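You operate a simulated robot arm through the tools that you are given. There is no shell and no other tool. Be economical: measure what you need, move in short steps, check, and stop when the job is done.

Carry out the task below with a simulated robot arm. There is one attempt and no reset: what you move stays moved.

## Task
Load roll B 207 on the lower oven tray and latch the door.
Fine: tray slid back in, door shut; the other rolls on the cooling rack's top shelf stay there. Set down upright: what you pick out.

It is judged by the outcome, as a careful person would: the job done as asked, and still so three seconds after it is handed in. It fails if anything else is knocked over, pushed out of place, dropped, spilled or broken.

## Robot
A 7-joint arm with a two-finger parallel gripper on a trunk, on a base that drives. Base frame: it is fixed to the floor where the robot stands at the start and does not move with it; the origin is under the middle of the robot, x ahead of it, y to its left, z up. Units: cm, rad, N and s.
With the tool pointing down near the work surface it reaches from about 32 to 72 cm from the robot's upright axis, wherever it stands. Its first joint turns from -2.897 to 2.897 rad. Places, roughly: latch lever [40, 0, 100]; lower oven tray [80, -40, 80]; lower tray [80, -40, 80]; oven door [40, -30, 110]. Payload 3.43 kg.
The TCP is the grasp point between the finger pads, 3 cm short of the fingertips. In the tool frame z runs along the fingers and y along their closing line. The gripper opens to 9.4 cm. The fingers are 2.8 cm wide and 1 cm thick; the gripper's body (5 by 9.6 cm) begins 5.5 cm behind the TCP.
Orientation is told as [roll, pitch, yaw] about the base's x, y, z axes, in that order, counted from this pose: with the fingers straight down and closing along the base's y, the tool's x points along the base's -x, its y along +y and its z along -z.

## Interface
- The arm moves only by the tool apply_moves. Its argument "steps" is a list of rows, each a list of 3 entries, a list of its own where there are three numbers: the shift along the base's x, y, z in units of 400 mm (1.0 is 400 mm), then the turn, a rotation vector about the base's x, y, z in units of 45 degrees (1.0 is 45 degrees), then the finger opening in m, from 0 to 0.094. In form: [[[x, y, z], [wx, wy, wz], grip], ...]. A call has 1 to 20 rows; each row is the pose to reach, as a shift and turn from the pose commanded when the call began. A call with a number of a shift or a turn outside -1 to 1 is refused whole. A row lasts 0.2 s, in which the tool goes at most 5 cm and 0.15 rad; a call with a longer step from one row to the next is refused whole, and so is a gripper value outside its range. Where a pose cannot be reached the arm comes as near as it can. A force on the tool above 90 N (or 10 N above the force at the start of the call, whichever is more), or a blocked arm, ends the call early, and 0.2 s more pass. Each finger travels about 10.8 cm/s and halts on what it meets, pressing with about 21 N; the grip force reading is that of the motor and also rises with nothing between the fingers. The clock runs only during rows and for 0.2 s after the last one: add rows that repeat a pose to give the fingers time. The reply holds the time, the measured pose of the TCP, the force on the tool along the base axes, the opening and the grip force, in the units named above and with some noise, with the torque about the TCP (base axes, N m) and any sound that the robot's microphone picked up.
- Cameras (640 x 400 px; columns grow to the right, rows downward): "scene" is now at [32.31, -14.83, 135.09]; the picture's right is [0.00, -0.17, 0.99], its down [-0.36, 0.92, 0.16] and it looks along [-0.93, -0.36, -0.06] (base axes); focal length 214 px, centre (320, 200). "wrist" rides on the gripper at [7.6, 1.4, -10.2] in the tool frame; the picture's right is [-0.18, 0.98, 0.00], its down [-0.75, -0.14, -0.64] and it looks along [-0.63, -0.12, 0.77] (tool axes); focal length 243 px, centre (320, 200). There is no depth. A picture from a camera that has moved, and an enlarged one, comes with that camera's place and axes in the base frame and with its lens.
- capture(camera): a new picture of that camera. No time passes.
- move_column(by): slides the trunk up (or, below 0, down) by that many cm; the arm and the scene camera ride with it, the base frame stays. It gives what a move gives, with no picture.
- base_move(legs): drives the robot by 1 to 6 legs, each [ahead, left, turn to the left] in cm, cm and rad, along the robot's own axes; the way and the turn of a leg run together, so that a leg with both is an arc; at most 150 cm and 3.142 rad a leg. The arm and the cameras ride along, it lands a little off, and it stops where it bumps. It gives what a move gives.
- pan_tilt(pan, tilt): turns the head with the scene camera to pan (to the left, within 1.396 rad either way) and tilt (down, from -0.506 to 1.204), counted from straight ahead of the robot. It gives what a move gives.
- enlarge(camera, box): a new picture of the part [left, top, right, bottom] of that camera's present view, enlarged. No time passes.
- job_done(): hands the job in; it is judged then, once.

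Work in short steps. Places have to be worked out from the pictures, the camera data and where the tool is seen: move nearer, look again, correct. Check each grasp and each placing, and mend what went wrong. You have 120 turns and 78 pictures in all, those below and enlarged ones among them. Open the gripper and draw the arm clear of the work before you hand the job in, unless the task says otherwise; then end with one line.

The tools are called after "Request:" as name(argument=value, ...) on one line, values as JSON. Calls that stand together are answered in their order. apply_moves: Moves the arm, as the interface text tells. Its arguments: {"type":"object","properties":{"steps":{"type":"array","items":{"type":"array"}}},"required":["steps"]} The other tools are called the same way: move_column (by) slides the trunk up or down; base_move (legs) drives the base; pan_tilt (pan, tilt) turns the head that bears the scene camera; capture (camera) takes a picture; enlarge (camera, box) takes an enlarged picture of a part of a camera's view; job_done () hands the job in.

At the start:

```text
t: 0.0
position: [31.27, -9.36, 122.88]
ee_rot: [-0.001, 0.0, -0.001]
ft_force: [0.1, -0.4, 0.7]
ft_torque: [-0.03, -0.02, 0.02]
width: 9.41
finger_force: 0.1
trunk travel left (down, up): [-22.5, 36.5]
robot x, y, heading: [-0.15, -0.04, 0.001]
head pan, tilt: [-1.4, 1.201]
```

scene: 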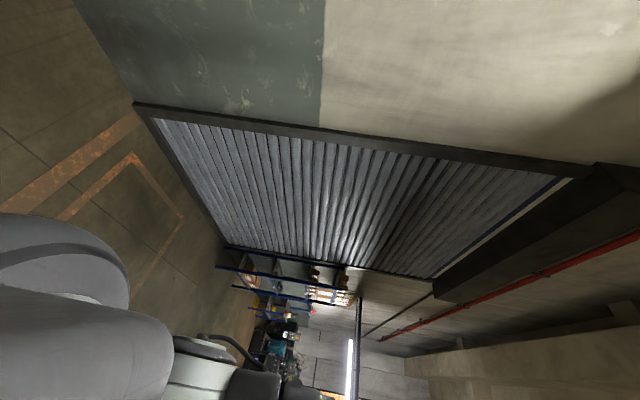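
wrist: 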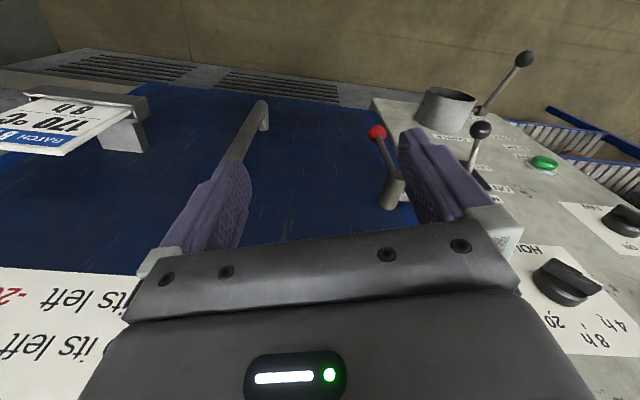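

The scene camera is looking backwards, away from the oven. I turn the head to face ahead.

Request:
pan_tilt(pan=0, tilt=0.4)

Request:
capture(camera="scene")

```text
t: 1.5
position: [31.28, -9.39, 123.1]
ee_rot: [-0.002, 0.002, 0.002]
ft_force: [-0.5, 1.0, 0.4]
ft_torque: [0.0, 0.0, -0.03]
width: 9.4
finger_force: 0.0
trunk travel left (down, up): [-22.5, 36.5]
robot x, y, heading: [-0.36, 0.09, -0.0]
head pan, tilt: [0.0, 0.4]
```

```text
75 pictures are left
camera scene: at [38.59, -9.32, 126.77], right [0.0, -1.0, 0.0], down [-0.92, 0.0, 0.39], along [-0.39, 0.0, -0.92], focal length 214 px, centre (320, 200)
```

scene: 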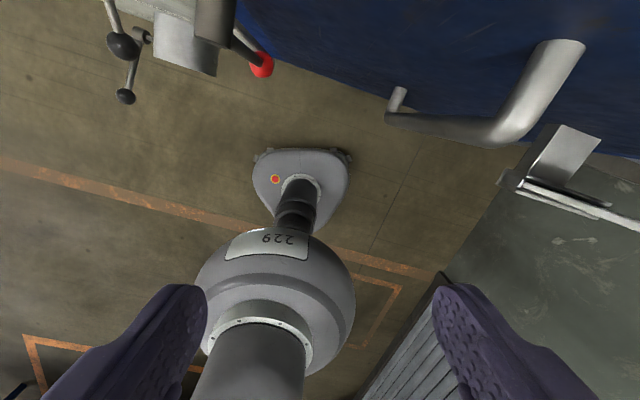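

The "scene" camera turns out to ride on the hand, with its forward along the fingers. I back the base off a little, then point the tool forward so I get upright overviews.

Request:
base_move(legs=[[-40, 0, 0]])

Request:
apply_moves(steps=[[[0, 0, 0], [0, -0.19, 0], 0.094], [[0, 0, 0], [0, -0.38, 0], 0.094], [[0, 0, 0], [0, -0.57, 0], 0.094], [[0, 0, 0], [0, -0.76, 0], 0.094], [[0, 0, 0], [0, -0.95, 0], 0.094]])

Request:
apply_moves(steps=[[[0, 0, 0], [0, -0.19, 0], 0.094], [[0, 0, 0], [0, -0.38, 0], 0.094], [[0, 0, 0], [0, -0.57, 0], 0.094], [[0, 0, 0], [0, -0.76, 0], 0.094], [[0, 0, 0], [0, -0.95, 0], 0.094]])

Request:
capture(camera="scene")

```text
t: 4.0
position: [-9.29, -9.43, 122.94]
ee_rot: [0.0, 0.0, -0.001]
ft_force: [-0.2, 1.6, -0.2]
ft_torque: [0.02, -0.02, 0.01]
width: 9.36
finger_force: 0.1
trunk travel left (down, up): [-22.5, 36.5]
robot x, y, heading: [-40.53, -0.1, 0.0]
head pan, tilt: [0.0, 0.4]
```

```text
t: 5.2
position: [-7.25, -10.87, 125.4]
ee_rot: [0.002, -0.745, 0.001]
ft_force: [0.2, 0.0, 0.5]
ft_torque: [0.04, 0.0, 0.01]
width: 9.37
finger_force: 0.0
out of reach, approached as far as the arm can: row 4, 5
trunk travel left (down, up): [-22.5, 36.5]
robot x, y, heading: [-40.82, 0.23, 0.0]
head pan, tilt: [0.0, 0.4]
```

```text
t: 6.5
position: [-0.79, -19.75, 129.72]
ee_rot: [0.005, -1.493, -0.006]
ft_force: [-0.5, -0.9, 0.2]
ft_torque: [-0.02, 0.0, 0.05]
width: 9.37
finger_force: 0.2
out of reach, approached as far as the arm can: row 1, 2, 3, 4, 5
trunk travel left (down, up): [-22.5, 36.5]
robot x, y, heading: [-40.31, 0.09, 0.0]
head pan, tilt: [0.0, 0.4]
```

```text
74 pictures are left
camera scene: at [-3.83, -19.73, 137.44], right [0.0, -1.0, 0.0], down [-0.46, 0.0, -0.89], along [0.89, 0.0, -0.46], focal length 214 px, centre (320, 200)
```

scene: 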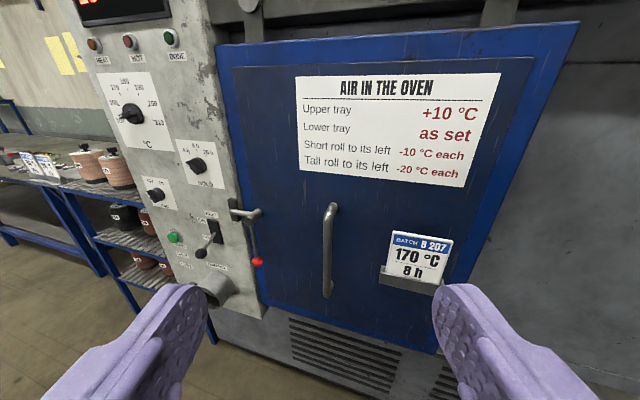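

Very informative: the card calls for 170 °C for 8 h, and the notice gives air corrections by tray and by rolls to the left. Next I read the display, the dials and the rack on the left.

Request:
pan_tilt(pan=0.45, tilt=-0.1)

Request:
capture(camera="scene")

Request:
enlarge(camera="scene", box=[300, 60, 540, 210])

Request:
pan_tilt(pan=0.8, tilt=0.4)

Request:
capture(camera="scene")

```text
t: 7.4
position: [-0.65, -19.71, 129.83]
ee_rot: [0.006, -1.49, -0.003]
ft_force: [0.0, -0.3, -0.2]
ft_torque: [0.03, 0.0, 0.0]
width: 9.39
finger_force: 0.0
trunk travel left (down, up): [-22.5, 36.5]
robot x, y, heading: [-40.61, 0.05, -0.001]
head pan, tilt: [0.45, -0.099]
```

```text
73 pictures are left
camera scene: at [-4.87, -15.77, 142.17], right [0.43, -0.9, -0.04], down [0.01, 0.04, -1.0], along [0.9, 0.43, 0.03], focal length 214 px, centre (320, 200)
```

scene: 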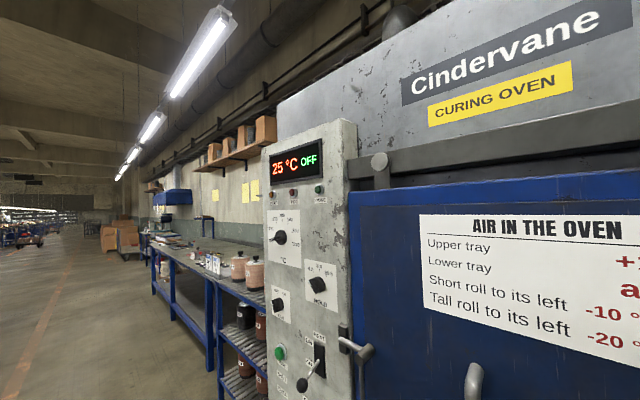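

```text
2.67 times, centred on (420, 135) of scene
camera zoom: at [-4.87, -15.77, 142.17], right [0.43, -0.9, -0.04], down [0.01, 0.04, -1.0], along [0.9, 0.43, 0.03], focal length 572 px, centre (53, 373)
```

zoom: 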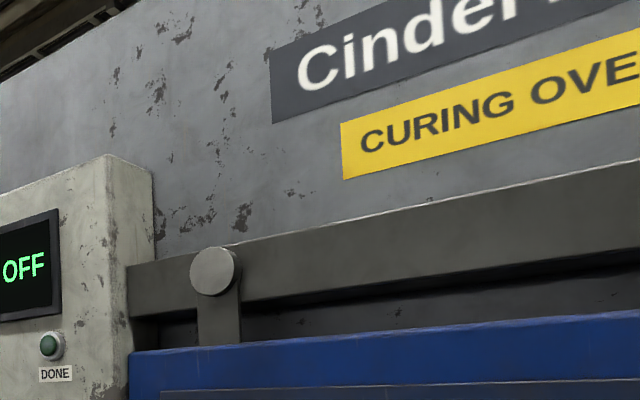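

```text
t: 8.3
position: [-0.59, -19.61, 129.89]
ee_rot: [0.004, -1.49, -0.003]
ft_force: [-0.1, 0.0, -1.0]
ft_torque: [0.02, -0.01, 0.01]
width: 9.38
finger_force: 0.0
trunk travel left (down, up): [-22.5, 36.5]
robot x, y, heading: [-40.28, -0.23, 0.003]
head pan, tilt: [0.799, 0.4]
```

```text
71 pictures are left
camera scene: at [-6.62, -12.91, 137.73], right [0.71, -0.7, -0.06], down [-0.34, -0.28, -0.9], along [0.61, 0.66, -0.44], focal length 214 px, centre (320, 200)
```

scene: 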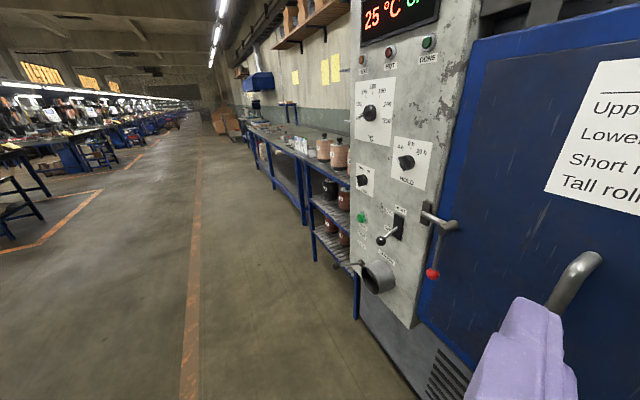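

The oven is off at 25 °C. I zoom in on the dials and on the rack with its cards.

Request:
enlarge(camera="scene", box=[340, 70, 460, 145])

Request:
enlarge(camera="scene", box=[340, 140, 480, 230])

Request:
enlarge(camera="scene", box=[240, 110, 360, 185])

Request:
enlarge(camera="scene", box=[290, 170, 410, 260])

```text
5.33 times, centred on (400, 108) of scene
camera zoom: at [-6.62, -12.91, 137.73], right [0.71, -0.7, -0.06], down [-0.34, -0.28, -0.9], along [0.61, 0.66, -0.44], focal length 1144 px, centre (-107, 693)
```

zoom: 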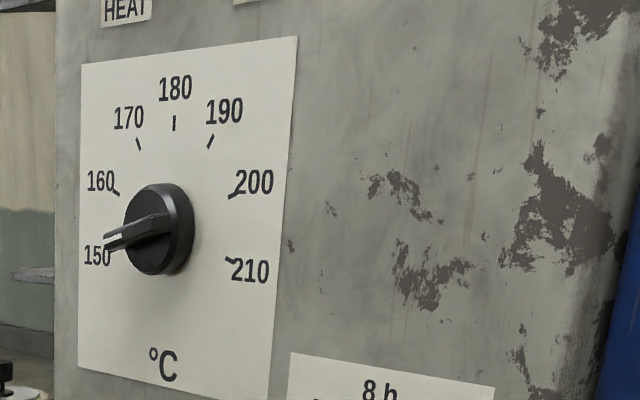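

```text
4.44 times, centred on (410, 185) of scene
camera zoom: at [-6.62, -12.91, 137.73], right [0.71, -0.7, -0.06], down [-0.34, -0.28, -0.9], along [0.61, 0.66, -0.44], focal length 953 px, centre (-80, 267)
```

zoom: 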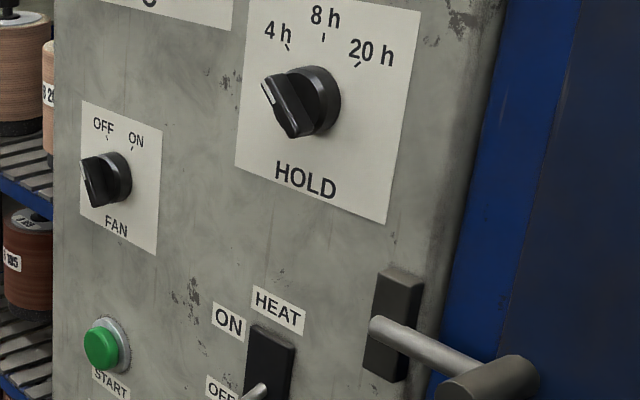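

```text
5.33 times, centred on (300, 148) of scene
camera zoom: at [-6.62, -12.91, 137.73], right [0.71, -0.7, -0.06], down [-0.34, -0.28, -0.9], along [0.61, 0.66, -0.44], focal length 1144 px, centre (427, 480)
```

zoom: 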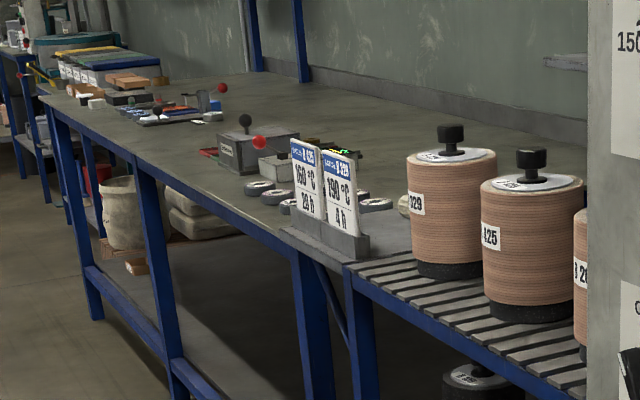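

```text
4.44 times, centred on (350, 215) of scene
camera zoom: at [-6.62, -12.91, 137.73], right [0.71, -0.7, -0.06], down [-0.34, -0.28, -0.9], along [0.61, 0.66, -0.44], focal length 953 px, centre (187, 133)
```

zoom: 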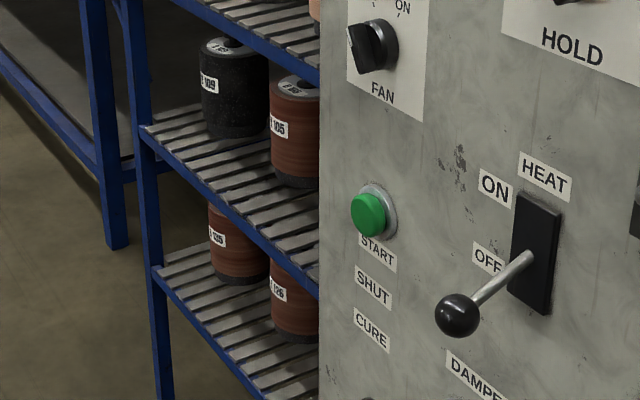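

I only need to load and latch, so the controls stay untouched. The cards B 425 and B 329 belong to other rolls, so B 207 is probably the one hidden behind the panel. I drive left to see the rack squarely.

Request:
base_move(legs=[[0, 70, 0]])

Request:
pan_tilt(pan=0, tilt=0.4)

Request:
capture(camera="scene")

```text
t: 12.2
position: [-0.26, 51.05, 129.85]
ee_rot: [0.002, -1.492, -0.027]
ft_force: [-0.5, -0.3, 0.1]
ft_torque: [0.02, 0.0, 0.0]
width: 9.4
finger_force: 0.0
trunk travel left (down, up): [-22.5, 36.5]
robot x, y, heading: [-39.36, 71.78, -0.026]
head pan, tilt: [0.799, 0.4]
```

```text
t: 13.3
position: [-0.3, 51.01, 129.93]
ee_rot: [0.004, -1.492, -0.029]
ft_force: [0.2, -0.2, 0.1]
ft_torque: [-0.01, 0.02, -0.02]
width: 9.41
finger_force: 0.1
trunk travel left (down, up): [-22.5, 36.5]
robot x, y, heading: [-39.46, 71.71, -0.026]
head pan, tilt: [0.0, 0.4]
```

```text
66 pictures are left
camera scene: at [-3.4, 51.1, 137.48], right [-0.02, -1.0, 0.0], down [-0.46, 0.01, -0.89], along [0.89, -0.02, -0.46], focal length 214 px, centre (320, 200)
```

scene: 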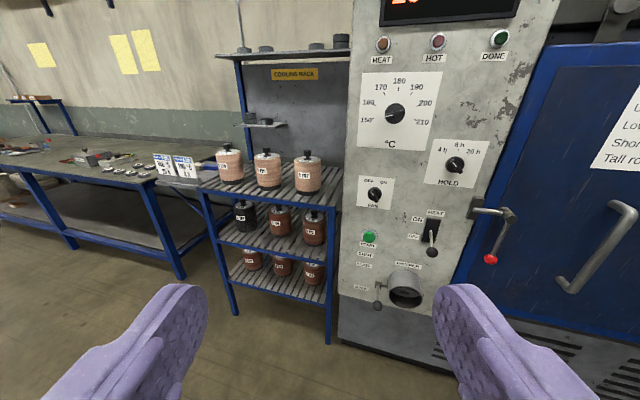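

Request:
enlarge(camera="scene", box=[200, 130, 350, 225])

Request:
enlarge(camera="scene", box=[440, 180, 560, 270])

```text
4.21 times, centred on (275, 178) of scene
camera zoom: at [-3.4, 51.1, 137.48], right [-0.02, -1.0, 0.0], down [-0.46, 0.01, -0.89], along [0.89, -0.02, -0.46], focal length 903 px, centre (510, 295)
```

zoom: 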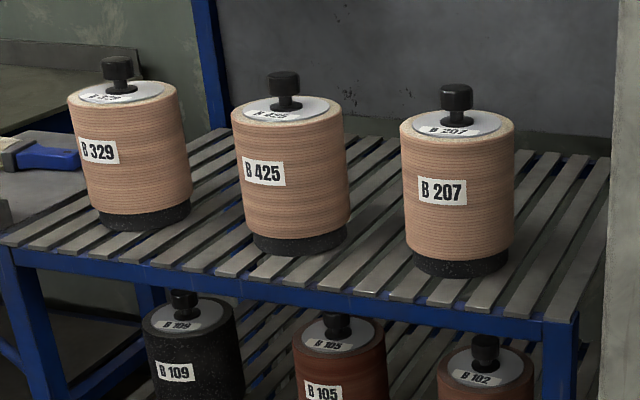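

```text
4.44 times, centred on (500, 225) of scene
camera zoom: at [-3.4, 51.1, 137.48], right [-0.02, -1.0, 0.0], down [-0.46, 0.01, -0.89], along [0.89, -0.02, -0.46], focal length 953 px, centre (-480, 89)
```

zoom: 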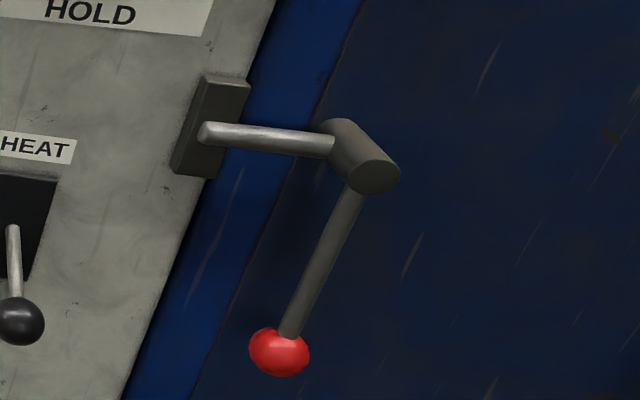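

B 207 is the right-hand roll on the top shelf, with its knob near [90, 55, 112]. The latch pivot is near [44.8, -0.5, 108.4], its red knob hangs at about z 91.6, and the handle is near [38.5, -22, 86–112]. The door comes first, so I drive to a spot left of its swing.

Request:
base_move(legs=[[0, -51, 0], [28, 0, 0], [0, 0, -0.37]])

Request:
apply_moves(steps=[[[0, 0, -0.1], [0, 0, 0], 0.05], [[0, 0, -0.2], [0, 0, 0], 0.05], [[0, 0, -0.3], [0, 0, 0], 0.05], [[0, 0, -0.4], [0, 0, 0], 0.05], [[0, 0, -0.5], [0, 0, 0], 0.05], [[0, 0, -0.6], [0, 0, 0], 0.05], [[0, 0, -0.7], [0, 0, 0], 0.05]])

Request:
capture(camera="scene")

```text
t: 19.1
position: [16.24, -14.52, 129.72]
ee_rot: [0.005, -1.492, -0.403]
ft_force: [0.0, 0.6, -0.5]
ft_torque: [-0.01, 0.01, 0.03]
width: 9.42
finger_force: 0.1
trunk travel left (down, up): [-22.5, 36.5]
robot x, y, heading: [-12.73, 19.13, -0.399]
head pan, tilt: [0.0, 0.4]
```

```text
t: 20.7
position: [16.29, -14.86, 101.9]
ee_rot: [0.009, -1.493, -0.407]
ft_force: [0.4, 0.2, 0.1]
ft_torque: [-0.01, -0.04, -0.02]
width: 5.02
finger_force: 0.1
out of reach, approached as far as the arm can: row 1, 2, 3, 4
trunk travel left (down, up): [-22.5, 36.5]
robot x, y, heading: [-12.84, 18.77, -0.406]
head pan, tilt: [0.0, 0.4]
```

```text
63 pictures are left
camera scene: at [13.29, -13.59, 109.55], right [-0.39, -0.92, 0.0], down [-0.42, 0.18, -0.89], along [0.82, -0.34, -0.46], focal length 214 px, centre (320, 200)
```

scene: 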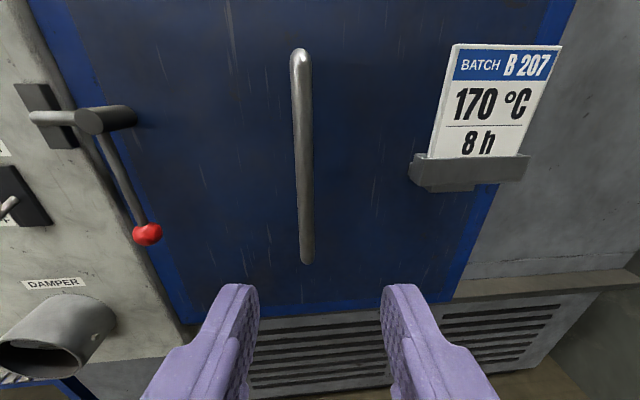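

Comparing the views, the oven front is turned about 0.25 rad, with its right side nearer the robot. The lever arm hangs at about (44.7, -0.8), so I line the tool up with it at a standoff.

Request:
apply_moves(steps=[[[0.07, 0.071, -0.025], [0, 0, 0.1], 0.06], [[0.14, 0.142, -0.05], [0, 0, 0.19], 0.06], [[0.21, 0.213, -0.074], [0, 0, 0.2], 0.06], [[0.28, 0.284, -0.1], [0, 0, 0.2], 0.06], [[0.35, 0.355, -0.125], [0, 0, 0.2], 0.06], [[0.4175, 0.4275, -0.1475], [0, 0, 0.2], 0.06], [[0.4175, 0.4275, -0.1475], [0, 0, 0.2], 0.06]])

Request:
pan_tilt(pan=0, tilt=0.1)

Request:
capture(camera="scene")

```text
t: 22.3
position: [33.19, 2.39, 96.03]
ee_rot: [0.0, -1.491, -0.245]
ft_force: [0.6, -0.2, -0.4]
ft_torque: [0.05, 0.0, 0.0]
width: 5.99
finger_force: 0.0
out of reach, approached as far as the arm can: row 6
trunk travel left (down, up): [-22.5, 36.5]
robot x, y, heading: [-13.11, 19.18, -0.395]
head pan, tilt: [0.0, 0.4]
```

```text
t: 23.1
position: [33.18, 2.33, 96.11]
ee_rot: [0.003, -1.49, -0.247]
ft_force: [-1.2, 0.2, 0.0]
ft_torque: [-0.01, -0.01, -0.02]
width: 6.05
finger_force: 0.0
trunk travel left (down, up): [-22.5, 36.5]
robot x, y, heading: [-13.01, 18.91, -0.405]
head pan, tilt: [0.0, 0.099]
```

```text
62 pictures are left
camera scene: at [30.26, 3.17, 106.46], right [-0.24, -0.97, 0.0], down [-0.17, 0.04, -0.98], along [0.95, -0.24, -0.18], focal length 214 px, centre (320, 200)
```

scene: 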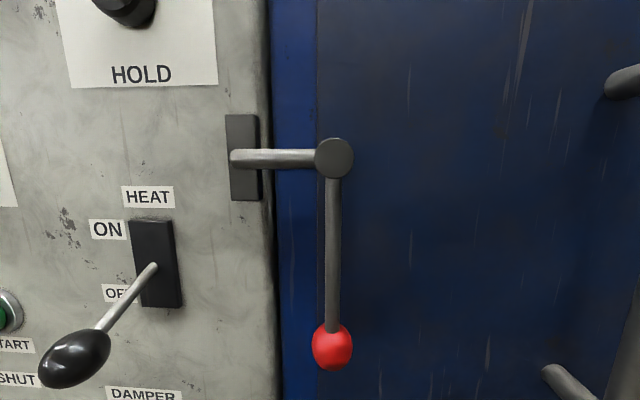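

The view is square-on: the lever is about 0.7 cm right of centre and 11 cm ahead. I advance to straddle it just above the red knob.

Request:
apply_moves(steps=[[[0.1, -0.03, 0.015], [0, 0, 0], 0.06], [[0.19, -0.06, 0.03], [0, 0, 0], 0.06], [[0.24, -0.08, 0.03], [0, 0, 0], 0.06], [[0.24, -0.08, 0.03], [0, 0, 0], 0.06]])

Request:
capture(camera="scene")

```text
t: 24.1
position: [42.48, -0.78, 97.2]
ee_rot: [0.005, -1.492, -0.245]
ft_force: [-0.3, -0.5, -0.4]
ft_torque: [0.01, 0.05, -0.06]
width: 6.01
finger_force: 0.0
trunk travel left (down, up): [-22.5, 36.5]
robot x, y, heading: [-12.76, 18.96, -0.407]
head pan, tilt: [0.0, 0.099]
```

```text
61 pictures are left
camera scene: at [39.66, -0.11, 107.67], right [-0.24, -0.97, 0.0], down [-0.17, 0.04, -0.98], along [0.96, -0.24, -0.18], focal length 214 px, centre (320, 200)
```

scene: 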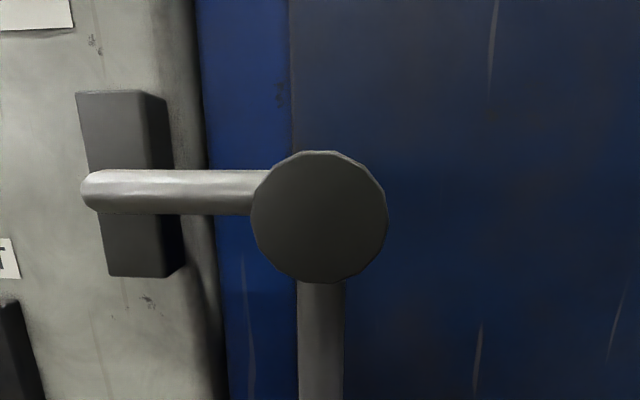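

The lever sits between the fingers. I narrow the opening and swing the knob to the right along its arc, watching the force.

Request:
apply_moves(steps=[[[0, 0, 0], [0, 0, 0], 0.035], [[0, 0, 0], [0, 0, 0], 0.035], [[-0.012, -0.0485, 0.005], [0, 0, 0], 0.035], [[-0.0245, -0.097, 0.018], [0, 0, 0], 0.035], [[-0.0368, -0.1455, 0.041], [0, 0, 0], 0.035]])

Request:
capture(camera="scene")

```text
t: 25.3
position: [41.35, -5.16, 98.53]
ee_rot: [-0.022, -1.486, -0.2]
ft_force: [12.5, 55.7, -21.6]
ft_torque: [-0.71, 0.49, 1.07]
width: 9.41
finger_force: 20.7
trunk travel left (down, up): [-22.5, 36.5]
robot x, y, heading: [-12.64, 19.12, -0.396]
head pan, tilt: [0.0, 0.099]
```

```text
60 pictures are left
camera scene: at [38.56, -4.42, 109.0], right [-0.22, -0.98, 0.0], down [-0.18, 0.04, -0.98], along [0.96, -0.22, -0.19], focal length 214 px, centre (320, 200)
```

scene: 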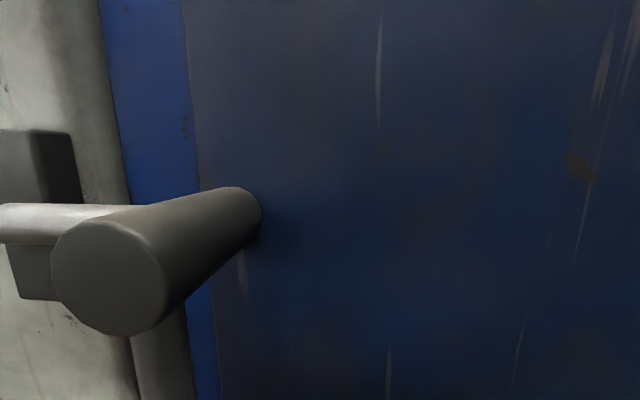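

The lever didn't budge at 56 N and forced the fingers open, so it must turn the other way. I go back and push left.

Request:
apply_moves(steps=[[[0.018, 0.073, -0.02], [0, 0, 0], 0.06], [[0.0368, 0.1455, -0.041], [0, 0, 0], 0.06], [[0.0368, 0.1455, -0.041], [0, 0, 0], 0.035], [[0.049, 0.194, -0.036], [0, 0, 0], 0.035], [[0.0613, 0.242, -0.023], [0, 0, 0], 0.035], [[0.0736, 0.291, 0.0], [0, 0, 0], 0.035]])

Request:
capture(camera="scene")

```text
t: 26.7
position: [43.88, 5.25, 98.7]
ee_rot: [0.021, -1.493, -0.268]
ft_force: [-0.5, -5.9, -2.6]
ft_torque: [0.74, -0.23, -0.18]
width: 3.74
finger_force: 19.9
trunk travel left (down, up): [-22.5, 36.5]
robot x, y, heading: [-12.82, 18.99, -0.402]
head pan, tilt: [0.0, 0.099]
```

```text
59 pictures are left
camera scene: at [40.97, 6.0, 109.23], right [-0.24, -0.97, 0.0], down [-0.17, 0.04, -0.98], along [0.95, -0.24, -0.18], focal length 214 px, centre (320, 200)
```

scene: 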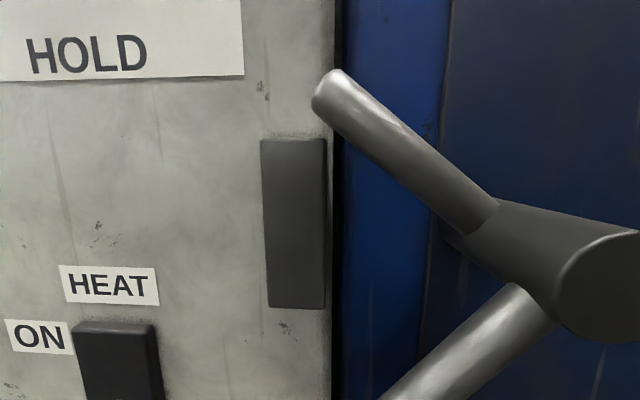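

It turns this way, and the tongue is already lifting clear of the keeper. I continue the arc to about 80°.

Request:
apply_moves(steps=[[[0.0122, 0.0485, 0.053], [0, 0, 0], 0.035], [[0.0214, 0.085, 0.112], [0, 0, 0], 0.035], [[0.0263, 0.104, 0.178], [0, 0, 0], 0.035], [[0.0263, 0.104, 0.178], [0, 0, 0], 0.06]])

Request:
capture(camera="scene")

```text
t: 27.3
position: [44.31, 6.63, 101.13]
ee_rot: [0.076, -1.457, -0.353]
ft_force: [2.4, -18.9, -21.3]
ft_torque: [2.11, -0.95, -1.44]
width: 5.73
finger_force: 19.2
trunk travel left (down, up): [-22.5, 36.5]
robot x, y, heading: [-12.77, 18.87, -0.411]
head pan, tilt: [0.0, 0.099]
stopped in row 2: the force on the tool passed its limit at 103 N (the readings are from after the stop); the commanded pose is now the measured one
```

```text
58 pictures are left
camera scene: at [41.8, 7.29, 111.68], right [-0.28, -0.96, -0.01], down [-0.2, 0.07, -0.98], along [0.94, -0.27, -0.21], focal length 214 px, centre (320, 200)
```

scene: 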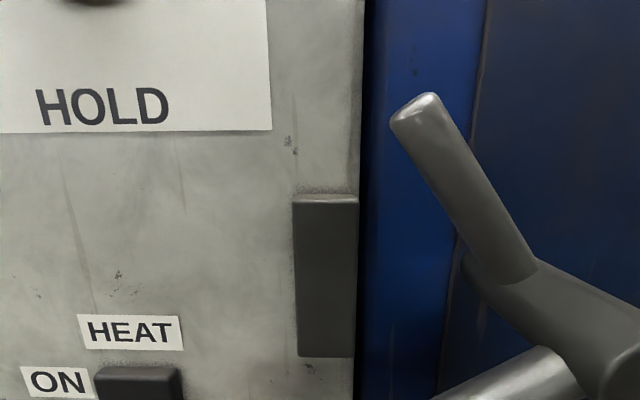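

The tongue is fully clear at about 60°, likely the lever's stop. I open the fingers and withdraw straight back, then check that the lever stays.

Request:
apply_moves(steps=[[[0, 0, -0.01], [0, 0, 0], 0.09], [[0, 0, -0.01], [0, 0, 0], 0.09], [[-0.1, 0.025, -0.01], [0, 0, 0.0], 0.09], [[-0.2, 0.05, -0.01], [0, 0, 0.05], 0.09], [[-0.3, 0.075, -0.01], [0, 0, 0.1], 0.09], [[-0.4, 0.1, -0.01], [0, 0, 0.13], 0.09]])

Request:
capture(camera="scene")

```text
t: 28.7
position: [29.25, 11.23, 100.02]
ee_rot: [0.062, -1.465, -0.227]
ft_force: [0.0, -0.1, 0.5]
ft_torque: [0.03, -0.01, 0.01]
width: 8.98
finger_force: 0.1
out of reach, approached as far as the arm can: row 6
trunk travel left (down, up): [-22.5, 36.5]
robot x, y, heading: [-12.51, 18.84, -0.403]
head pan, tilt: [0.0, 0.099]
```

```text
57 pictures are left
camera scene: at [26.64, 11.72, 110.58], right [-0.16, -0.99, -0.01], down [-0.2, 0.04, -0.98], along [0.97, -0.16, -0.2], focal length 214 px, centre (320, 200)
```

scene: 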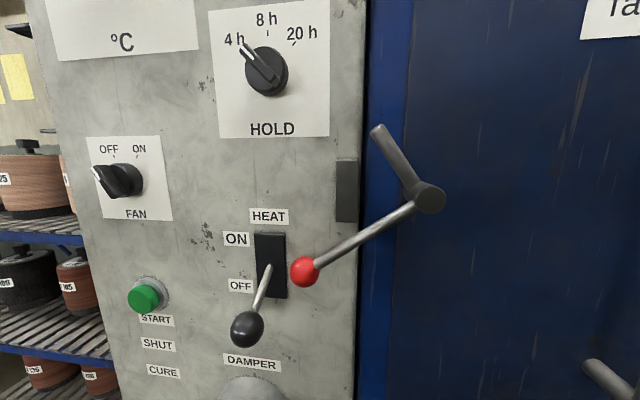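

The lever stays open. Now I move to a standoff before the door handle.

Request:
apply_moves(steps=[[[-0.03, -0.1, 0], [-0.04, 0, 0], 0.08], [[-0.06, -0.2, 0], [-0.08, 0, 0], 0.08], [[-0.1, -0.3, 0], [-0.08, 0, -0.02], 0.08], [[-0.108, -0.42, 0], [-0.08, 0, -0.03], 0.08], [[-0.108, -0.54, -0.01], [-0.08, 0, -0.03], 0.08], [[-0.108, -0.65, -0.02], [-0.08, 0, -0.03], 0.08], [[-0.108, -0.743, -0.025], [-0.08, 0, -0.03], 0.08], [[-0.108, -0.743, -0.025], [-0.08, 0, -0.03], 0.08]])

Request:
capture(camera="scene")

```text
t: 30.5
position: [25.27, -18.77, 99.07]
ee_rot: [-0.523, -1.459, 0.33]
ft_force: [-0.2, 0.1, 1.0]
ft_torque: [0.01, 0.0, 0.03]
width: 8.01
finger_force: 0.1
trunk travel left (down, up): [-22.5, 36.5]
robot x, y, heading: [-12.89, 18.85, -0.403]
head pan, tilt: [0.0, 0.099]
```

```text
56 pictures are left
camera scene: at [22.67, -17.66, 109.46], right [-0.19, -0.98, 0.05], down [-0.2, -0.02, -0.98], along [0.96, -0.2, -0.19], focal length 214 px, centre (320, 200)
```

scene: 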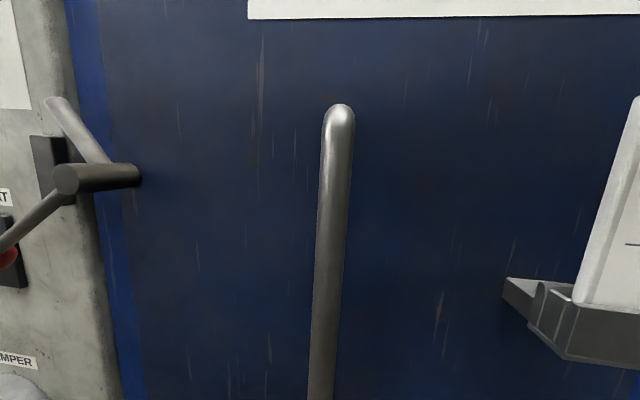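

The handle is centred between the fingers. I advance 13 cm and close on it.

Request:
apply_moves(steps=[[[0.11, -0.027, 0], [0, 0, 0], 0.08], [[0.22, -0.054, 0], [0, 0, 0], 0.08], [[0.32, -0.08, 0], [0, 0, 0], 0.08], [[0.32, -0.08, 0], [0, 0, 0], 0.03], [[0.32, -0.08, 0], [0, 0, 0], 0.0], [[0.32, -0.08, 0], [0, 0, 0], 0.0]])

Request:
capture(camera="wrist")

```text
t: 31.9
position: [37.92, -21.79, 98.71]
ee_rot: [-0.512, -1.461, 0.321]
ft_force: [-4.0, 4.0, 2.3]
ft_torque: [1.15, -0.15, -0.01]
width: 2.73
finger_force: 44.7
trunk travel left (down, up): [-22.5, 36.5]
robot x, y, heading: [-12.57, 19.01, -0.406]
head pan, tilt: [0.0, 0.099]
```

```text
55 pictures are left
camera wrist: at [27.25, -18.61, 92.02], right [0.2, 0.97, 0.13], down [-0.58, 0.01, 0.82], along [0.79, -0.24, 0.56], focal length 243 px, centre (320, 200)
```

wrist: 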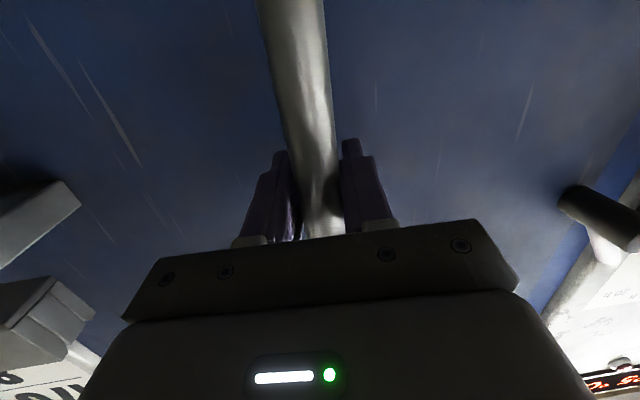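

The grip is on the bar. I pull along an arc about a hinge near (33, -54), turning the hand with the door, one small part first.

Request:
apply_moves(steps=[[[-0.056, 0.003, 0], [0, 0, 0.089], 0.0], [[-0.112, 0.01, 0], [0, 0, 0.178], 0.0], [[-0.169, 0.006, 0], [0, 0, 0.267], 0.0], [[-0.225, 0.002, 0], [0, 0, 0.356], 0.0], [[-0.225, 0.002, 0], [0, 0, 0.356], 0.0]])

Request:
capture(camera="scene")

```text
t: 33.1
position: [28.63, -21.74, 98.85]
ee_rot: [-0.516, -1.459, 0.601]
ft_force: [-0.5, 0.7, -0.6]
ft_torque: [-0.01, 0.01, 0.01]
width: 0.0
finger_force: 32.7
trunk travel left (down, up): [-22.5, 36.5]
robot x, y, heading: [-12.76, 18.94, -0.413]
head pan, tilt: [0.0, 0.099]
```

```text
54 pictures are left
camera scene: at [25.87, -21.42, 109.32], right [0.09, -0.99, 0.05], down [-0.19, -0.07, -0.98], along [0.98, 0.08, -0.19], focal length 214 px, centre (320, 200)
```

scene: 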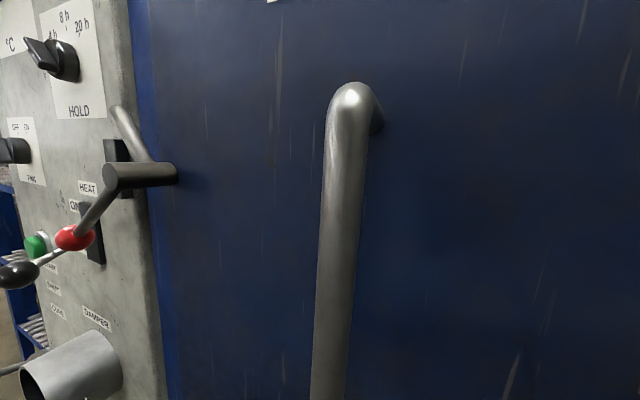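

The fingers slipped off the bar: it sits at x≈39.8, so I'd only gripped it with the tips. I'll re-grip deeper at an angle of about 45°, so one finger hooks behind the bar.

Request:
apply_moves(steps=[[[0, 0.03, 0], [0, 0, -0.18], 0.05], [[0, 0.1, 0], [0, 0, -0.36], 0.05], [[0, 0.17, 0], [0, 0, -0.54], 0.05], [[0.02, 0.22, 0], [0, 0, -0.72], 0.05], [[0.05, 0.24, 0], [0, 0, -0.9], 0.05]])

Request:
apply_moves(steps=[[[0, 0, 0], [0, 0, -0.18], 0.055], [[0.02, 0, 0], [0, 0, -0.36], 0.055], [[0.05, -0.01, 0], [0, 0, -0.54], 0.055], [[0.05, -0.01, 0], [0, 0, -0.54], 0.055]])

Request:
capture(camera="scene")

```text
t: 34.3
position: [30.87, -12.01, 99.11]
ee_rot: [-0.529, -1.458, -0.093]
ft_force: [0.4, 0.3, 0.3]
ft_torque: [0.01, -0.02, 0.0]
width: 5.0
finger_force: 0.1
trunk travel left (down, up): [-22.5, 36.5]
robot x, y, heading: [-12.76, 18.97, -0.406]
head pan, tilt: [0.0, 0.099]
```

```text
t: 35.3
position: [32.8, -12.52, 98.86]
ee_rot: [-0.527, -1.462, -0.518]
ft_force: [0.2, -0.3, -0.3]
ft_torque: [0.0, -0.01, 0.0]
width: 5.5
finger_force: 0.1
trunk travel left (down, up): [-22.5, 36.5]
robot x, y, heading: [-12.72, 19.27, -0.408]
head pan, tilt: [0.0, 0.099]
```

```text
53 pictures are left
camera scene: at [32.01, -9.78, 109.4], right [-0.86, -0.5, 0.06], down [-0.14, 0.14, -0.98], along [0.49, -0.85, -0.19], focal length 214 px, centre (320, 200)
```

scene: 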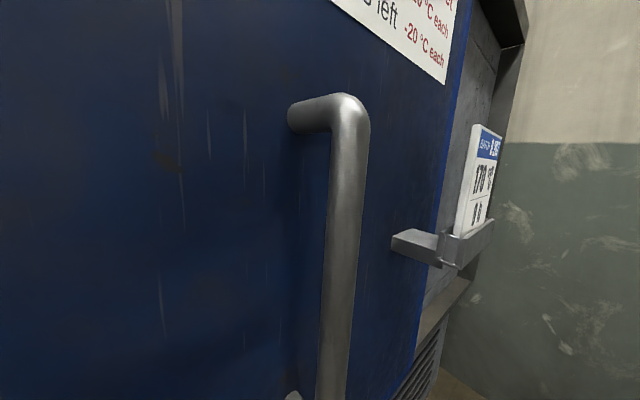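

From here the bar is at about (37.5, -22) with a 5.5 cm standoff from the door. I advance along the 60° line and close.

Request:
apply_moves(steps=[[[0.042, -0.08, 0], [0, 0, 0], 0.052], [[0.083, -0.16, 0], [0, 0, 0], 0.052], [[0.125, -0.245, 0], [0, 0, 0], 0.052], [[0.125, -0.245, 0], [0, 0, 0], 0.052], [[0.125, -0.245, 0], [0, 0, 0], 0.0], [[0.125, -0.245, 0], [0, 0, 0], 0.0]])

Request:
capture(camera="wrist")

```text
t: 36.7
position: [37.38, -22.33, 98.9]
ee_rot: [-0.5, -1.462, -0.544]
ft_force: [-49.3, 19.3, -7.5]
ft_torque: [0.34, -1.06, 0.13]
width: 2.71
finger_force: 45.1
trunk travel left (down, up): [-22.5, 36.5]
robot x, y, heading: [-12.99, 18.97, -0.409]
head pan, tilt: [0.0, 0.099]
```

```text
52 pictures are left
camera wrist: at [32.82, -12.29, 92.17], right [0.86, 0.49, 0.13], down [-0.37, 0.44, 0.82], along [0.34, -0.76, 0.56], focal length 243 px, centre (320, 200)
```

wrist: 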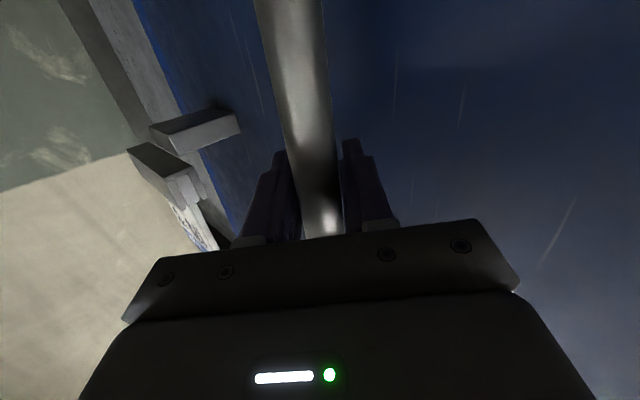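

Gripped around the bar. I pull again along the arc, more slowly, turning the hand with the door.

Request:
apply_moves(steps=[[[-0.04, 0.003, 0], [0, 0, 0.06], 0.0], [[-0.08, 0.006, 0], [0, 0, 0.12], 0.0], [[-0.12, 0.006, 0], [0, 0, 0.18], 0.0], [[-0.16, 0.004, 0], [0, 0, 0.25], 0.0], [[-0.16, 0.004, 0], [0, 0, 0.25], 0.0]])

Request:
capture(camera="scene")

```text
t: 37.9
position: [31.39, -22.17, 98.8]
ee_rot: [-0.524, -1.459, -0.328]
ft_force: [-0.1, -0.7, 0.0]
ft_torque: [-0.01, 0.01, 0.03]
width: 0.01
finger_force: 33.1
trunk travel left (down, up): [-22.5, 36.5]
robot x, y, heading: [-12.46, 19.36, -0.412]
head pan, tilt: [0.0, 0.099]
```

```text
51 pictures are left
camera scene: at [29.98, -19.67, 109.29], right [-0.75, -0.66, 0.06], down [-0.17, 0.11, -0.98], along [0.64, -0.74, -0.2], focal length 214 px, centre (320, 200)
```

scene: 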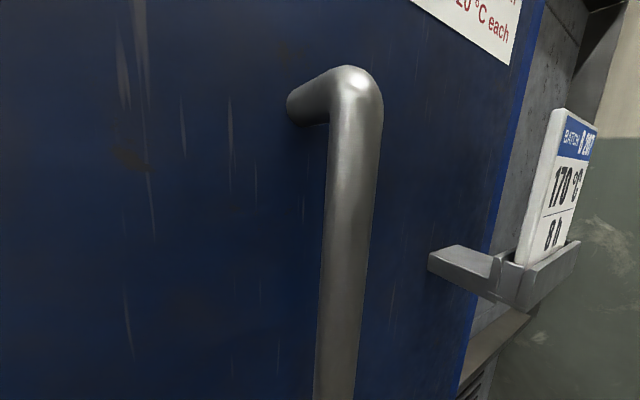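

It slipped off again, and the triangulated bar position looks inconsistent. I back the hand off for a wider look at whether the door moved.

Request:
apply_moves(steps=[[[-0.1, 0.08, 0], [0, 0, 0.15], 0.08], [[-0.2, 0.16, 0], [0, 0, 0.3], 0.08], [[-0.28, 0.24, 0], [0, 0, 0.48], 0.08], [[-0.28, 0.24, 0], [0, 0, 0.48], 0.08]])

Request:
pan_tilt(pan=0.0, tilt=0.25)

Request:
capture(camera="scene")

```text
refused: row 1 steps farther than a row can; nothing moved
```

```text
t: 38.6
position: [31.56, -22.27, 98.92]
ee_rot: [-0.524, -1.461, -0.323]
ft_force: [0.5, 0.7, 0.2]
ft_torque: [0.02, 0.0, -0.01]
width: 0.02
finger_force: 33.1
trunk travel left (down, up): [-22.5, 36.5]
robot x, y, heading: [-12.91, 18.59, -0.404]
head pan, tilt: [0.0, 0.25]
```

```text
50 pictures are left
camera scene: at [30.04, -19.86, 108.02], right [-0.75, -0.66, 0.06], down [-0.26, 0.22, -0.94], along [0.61, -0.72, -0.34], focal length 214 px, centre (320, 200)
```

scene: 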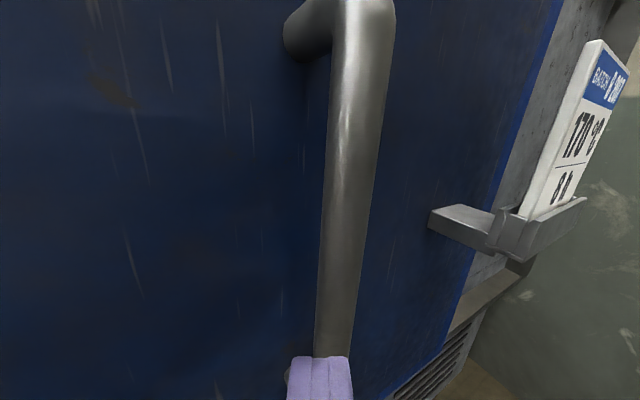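

I retreat in smaller steps for the wide view.

Request:
apply_moves(steps=[[[-0.08, 0.06, 0], [0, 0, 0.1], 0.08], [[-0.16, 0.13, 0], [0, 0, 0.2], 0.08], [[-0.24, 0.2, 0], [0, 0, 0.3], 0.08], [[-0.3, 0.28, 0], [0, 0, 0.4], 0.08], [[-0.33, 0.34, 0], [0, 0, 0.5], 0.08], [[-0.33, 0.34, 0], [0, 0, 0.5], 0.08]])

Request:
capture(camera="scene")

```text
t: 40.0
position: [18.05, -8.69, 98.91]
ee_rot: [-0.524, -1.461, 0.069]
ft_force: [0.7, 0.8, 0.2]
ft_torque: [0.01, -0.03, -0.01]
width: 7.99
finger_force: 0.1
trunk travel left (down, up): [-22.5, 36.5]
robot x, y, heading: [-12.93, 18.83, -0.404]
head pan, tilt: [0.0, 0.25]
```

```text
49 pictures are left
camera scene: at [15.64, -6.93, 107.98], right [-0.43, -0.9, 0.06], down [-0.33, 0.1, -0.94], along [0.84, -0.43, -0.34], focal length 214 px, centre (320, 200)
```

scene: 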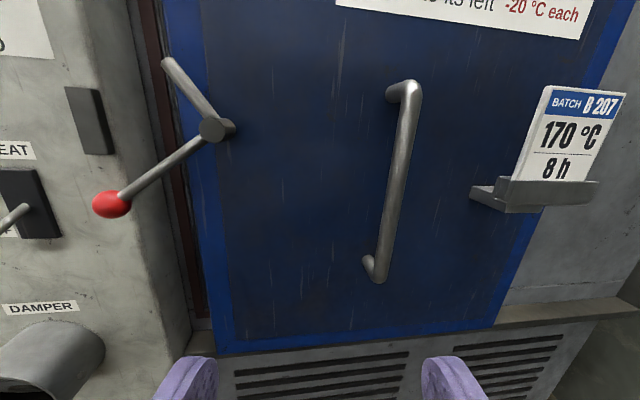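

The reddish gap shows the door has moved, but sideways: handle and latch both shifted about 7 cm to the right. It's a sliding door on an overhead rail. I drive right so I can push the handle along the rail.

Request:
base_move(legs=[[11.4, -64.7, 0], [0, 0, 0.154]])

Request:
pan_tilt(pan=0.15, tilt=0.1)

Request:
capture(camera="scene")

```text
t: 44.3
position: [7.7, -67.53, 98.81]
ee_rot: [-0.522, -1.462, 0.246]
ft_force: [0.7, 0.1, 0.4]
ft_torque: [-0.01, 0.0, 0.0]
width: 7.99
finger_force: 0.1
trunk travel left (down, up): [-22.5, 36.5]
robot x, y, heading: [-27.51, -46.05, -0.227]
head pan, tilt: [0.0, 0.25]
```

```text
t: 45.0
position: [7.73, -67.52, 98.87]
ee_rot: [-0.521, -1.462, 0.247]
ft_force: [0.9, -0.5, 0.0]
ft_torque: [-0.01, 0.01, 0.02]
width: 8.0
finger_force: 0.0
trunk travel left (down, up): [-22.5, 36.5]
robot x, y, heading: [-27.63, -45.59, -0.229]
head pan, tilt: [0.15, 0.099]
```

```text
48 pictures are left
camera scene: at [5.43, -64.75, 109.3], right [-0.12, -0.99, 0.04], down [-0.21, -0.01, -0.98], along [0.97, -0.13, -0.2], focal length 214 px, centre (320, 200)
```

scene: 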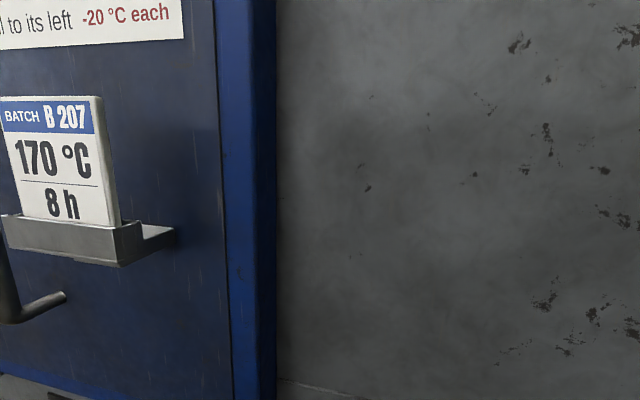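

The card holder rides on the door and there is a clear wall to slide across. I move the hand left at a safe distance with fingers closed, then drive ahead a little.

Request:
apply_moves(steps=[[[0, 0.12, 0], [0, 0, 0], 0.0], [[0, 0.24, 0], [0, 0, 0], 0.0], [[0, 0.36, 0], [0, 0, 0], 0.0], [[0, 0.48, 0], [0, 0, 0], 0.0], [[0.02, 0.6, 0], [0, 0, 0], 0.0], [[0.04, 0.72, 0], [0, 0, 0], 0.0], [[0.06, 0.84, 0], [0, 0, 0], 0.0], [[0.1, 0.95, 0], [0, 0, 0], 0.0], [[0.15, 1.0, 0], [0, 0, 0], 0.0], [[0.15, 1.0, 0], [0, 0, 0], 0.0]])

Request:
base_move(legs=[[8, 0, 0]])

Request:
capture(camera="scene")

```text
t: 47.2
position: [23.02, -39.03, 103.11]
ee_rot: [-0.513, -1.457, 0.239]
ft_force: [0.2, 0.6, -0.5]
ft_torque: [-0.03, 0.04, -0.03]
width: 0.0
finger_force: 20.7
out of reach, approached as far as the arm can: row 1, 2, 3, 4, 5, 6, 7, 8, 9, 10
trunk travel left (down, up): [-22.5, 36.5]
robot x, y, heading: [-27.33, -45.68, -0.231]
head pan, tilt: [0.15, 0.099]
```

```text
t: 48.0
position: [24.25, -38.96, 103.28]
ee_rot: [-0.463, -1.46, 0.207]
ft_force: [-25.7, 2.3, 15.2]
ft_torque: [-0.22, -0.26, -0.36]
width: 0.0
finger_force: 20.8
trunk travel left (down, up): [-22.5, 36.5]
robot x, y, heading: [-25.29, -46.44, -0.223]
head pan, tilt: [0.15, 0.099]
stopped in leg 1: the force on the tool passed its limit at 109 N (the readings are from after the stop); the commanded pose is now the measured one
```

```text
47 pictures are left
camera scene: at [21.98, -36.33, 113.65], right [-0.1, -0.99, 0.03], down [-0.21, -0.01, -0.98], along [0.97, -0.11, -0.21], focal length 214 px, centre (320, 200)
```

scene: 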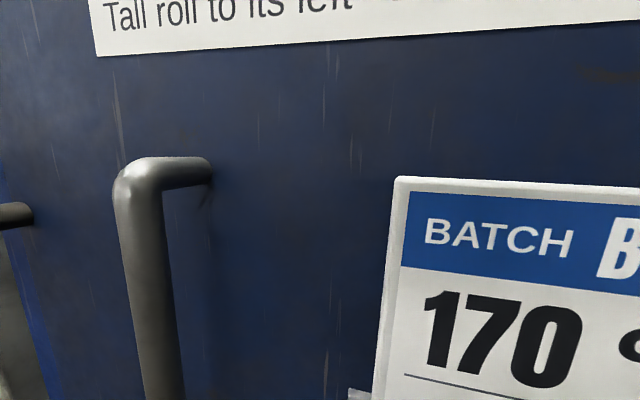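

The arm couldn't reach that far left, and the hand has now touched something near the card holder. I back off at once and check the card.

Request:
base_move(legs=[[-6, 0, 0]])

Request:
pan_tilt(pan=0, tilt=0.4)

Request:
capture(camera="scene")

```text
t: 49.0
position: [18.82, -37.8, 103.09]
ee_rot: [-0.466, -1.451, 0.207]
ft_force: [0.7, -0.5, -0.1]
ft_torque: [0.0, 0.02, -0.03]
width: 0.0
finger_force: 21.1
trunk travel left (down, up): [-22.5, 36.5]
robot x, y, heading: [-31.21, -45.03, -0.227]
head pan, tilt: [0.15, 0.099]
```

```text
t: 49.8
position: [18.92, -37.85, 102.94]
ee_rot: [-0.463, -1.451, 0.206]
ft_force: [-0.1, -1.3, -0.4]
ft_torque: [0.0, 0.01, 0.01]
width: 0.02
finger_force: 20.7
trunk travel left (down, up): [-22.5, 36.5]
robot x, y, heading: [-31.07, -44.91, -0.225]
head pan, tilt: [0.0, 0.4]
```

```text
46 pictures are left
camera scene: at [16.23, -36.56, 110.69], right [-0.25, -0.97, 0.05], down [-0.48, 0.08, -0.87], along [0.84, -0.24, -0.48], focal length 214 px, centre (320, 200)
```

scene: 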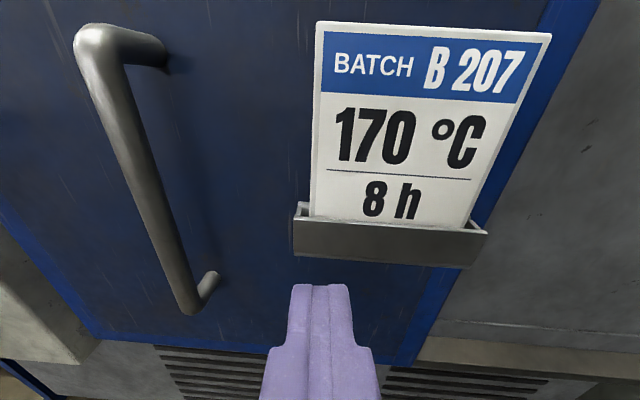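

The card is still in its holder. The handle is at about (35.3, -27). I move the base left and ahead so the hand ends up just left of the handle, still in front of it.

Request:
base_move(legs=[[-1, 15, 0]])

Request:
pan_tilt(pan=0, tilt=0.1)

Request:
capture(camera="scene")

```text
t: 51.2
position: [21.2, -22.68, 103.01]
ee_rot: [-0.463, -1.453, 0.213]
ft_force: [0.0, -0.9, -0.3]
ft_torque: [0.0, -0.03, 0.0]
width: 0.0
finger_force: 20.8
trunk travel left (down, up): [-22.5, 36.5]
robot x, y, heading: [-28.72, -29.68, -0.214]
head pan, tilt: [0.0, 0.4]
```

```text
t: 52.0
position: [21.29, -22.73, 102.95]
ee_rot: [-0.462, -1.452, 0.209]
ft_force: [-0.3, 0.0, 0.3]
ft_torque: [0.01, -0.03, 0.0]
width: 0.01
finger_force: 20.6
trunk travel left (down, up): [-22.5, 36.5]
robot x, y, heading: [-29.01, -30.55, -0.219]
head pan, tilt: [0.0, 0.099]
```

```text
45 pictures are left
camera scene: at [18.76, -21.45, 113.46], right [-0.25, -0.97, 0.05], down [-0.21, 0.0, -0.98], along [0.95, -0.25, -0.2], focal length 214 px, centre (320, 200)
```

scene: 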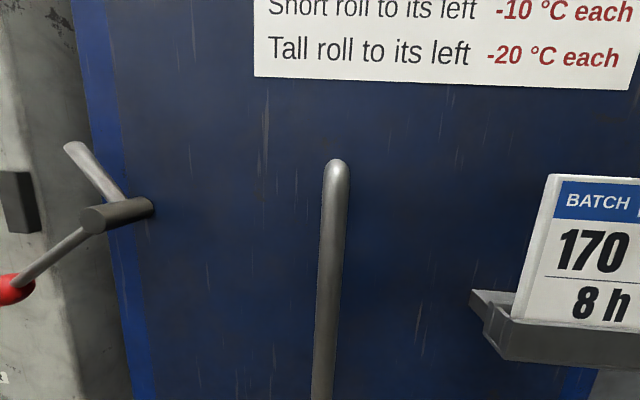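

The bar is dead ahead. I shift 5 cm left, advance beside it, then push right along the face.

Request:
apply_moves(steps=[[[0.03, 0.115, -0.03], [0, 0, 0], 0.0], [[0.12, 0.095, -0.06], [0, 0, 0], 0.0], [[0.22, 0.07, -0.1], [0, 0, 0], 0.0], [[0.32, 0.045, -0.1], [0, 0, 0], 0.0], [[0.39, 0.028, -0.1], [0, 0, 0], 0.0], [[0.39, 0.028, -0.1], [0, 0, 0], 0.0]])

Request:
capture(camera="wrist")

```text
t: 53.4
position: [35.65, -24.71, 101.15]
ee_rot: [-0.457, -1.45, 0.207]
ft_force: [-0.8, 1.5, 0.1]
ft_torque: [0.05, 0.03, -0.01]
width: 0.01
finger_force: 21.0
out of reach, approached as far as the arm can: row 1, 2, 3, 4, 5, 6
trunk travel left (down, up): [-22.5, 36.5]
robot x, y, heading: [-28.74, -30.04, -0.215]
head pan, tilt: [0.0, 0.099]
```

```text
44 pictures are left
camera wrist: at [25.21, -20.91, 94.47], right [0.26, 0.96, 0.13], down [-0.56, 0.04, 0.82], along [0.78, -0.29, 0.55], focal length 243 px, centre (320, 200)
```

wrist: 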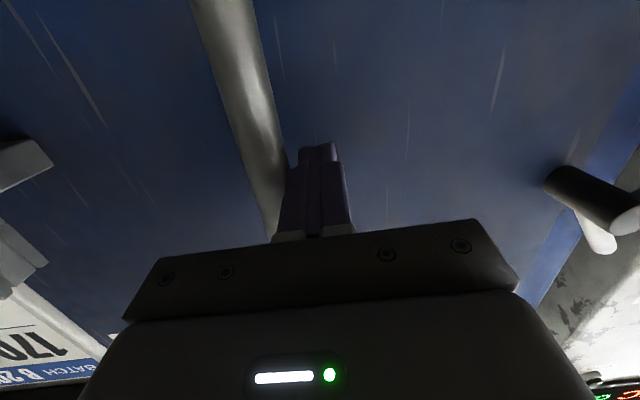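

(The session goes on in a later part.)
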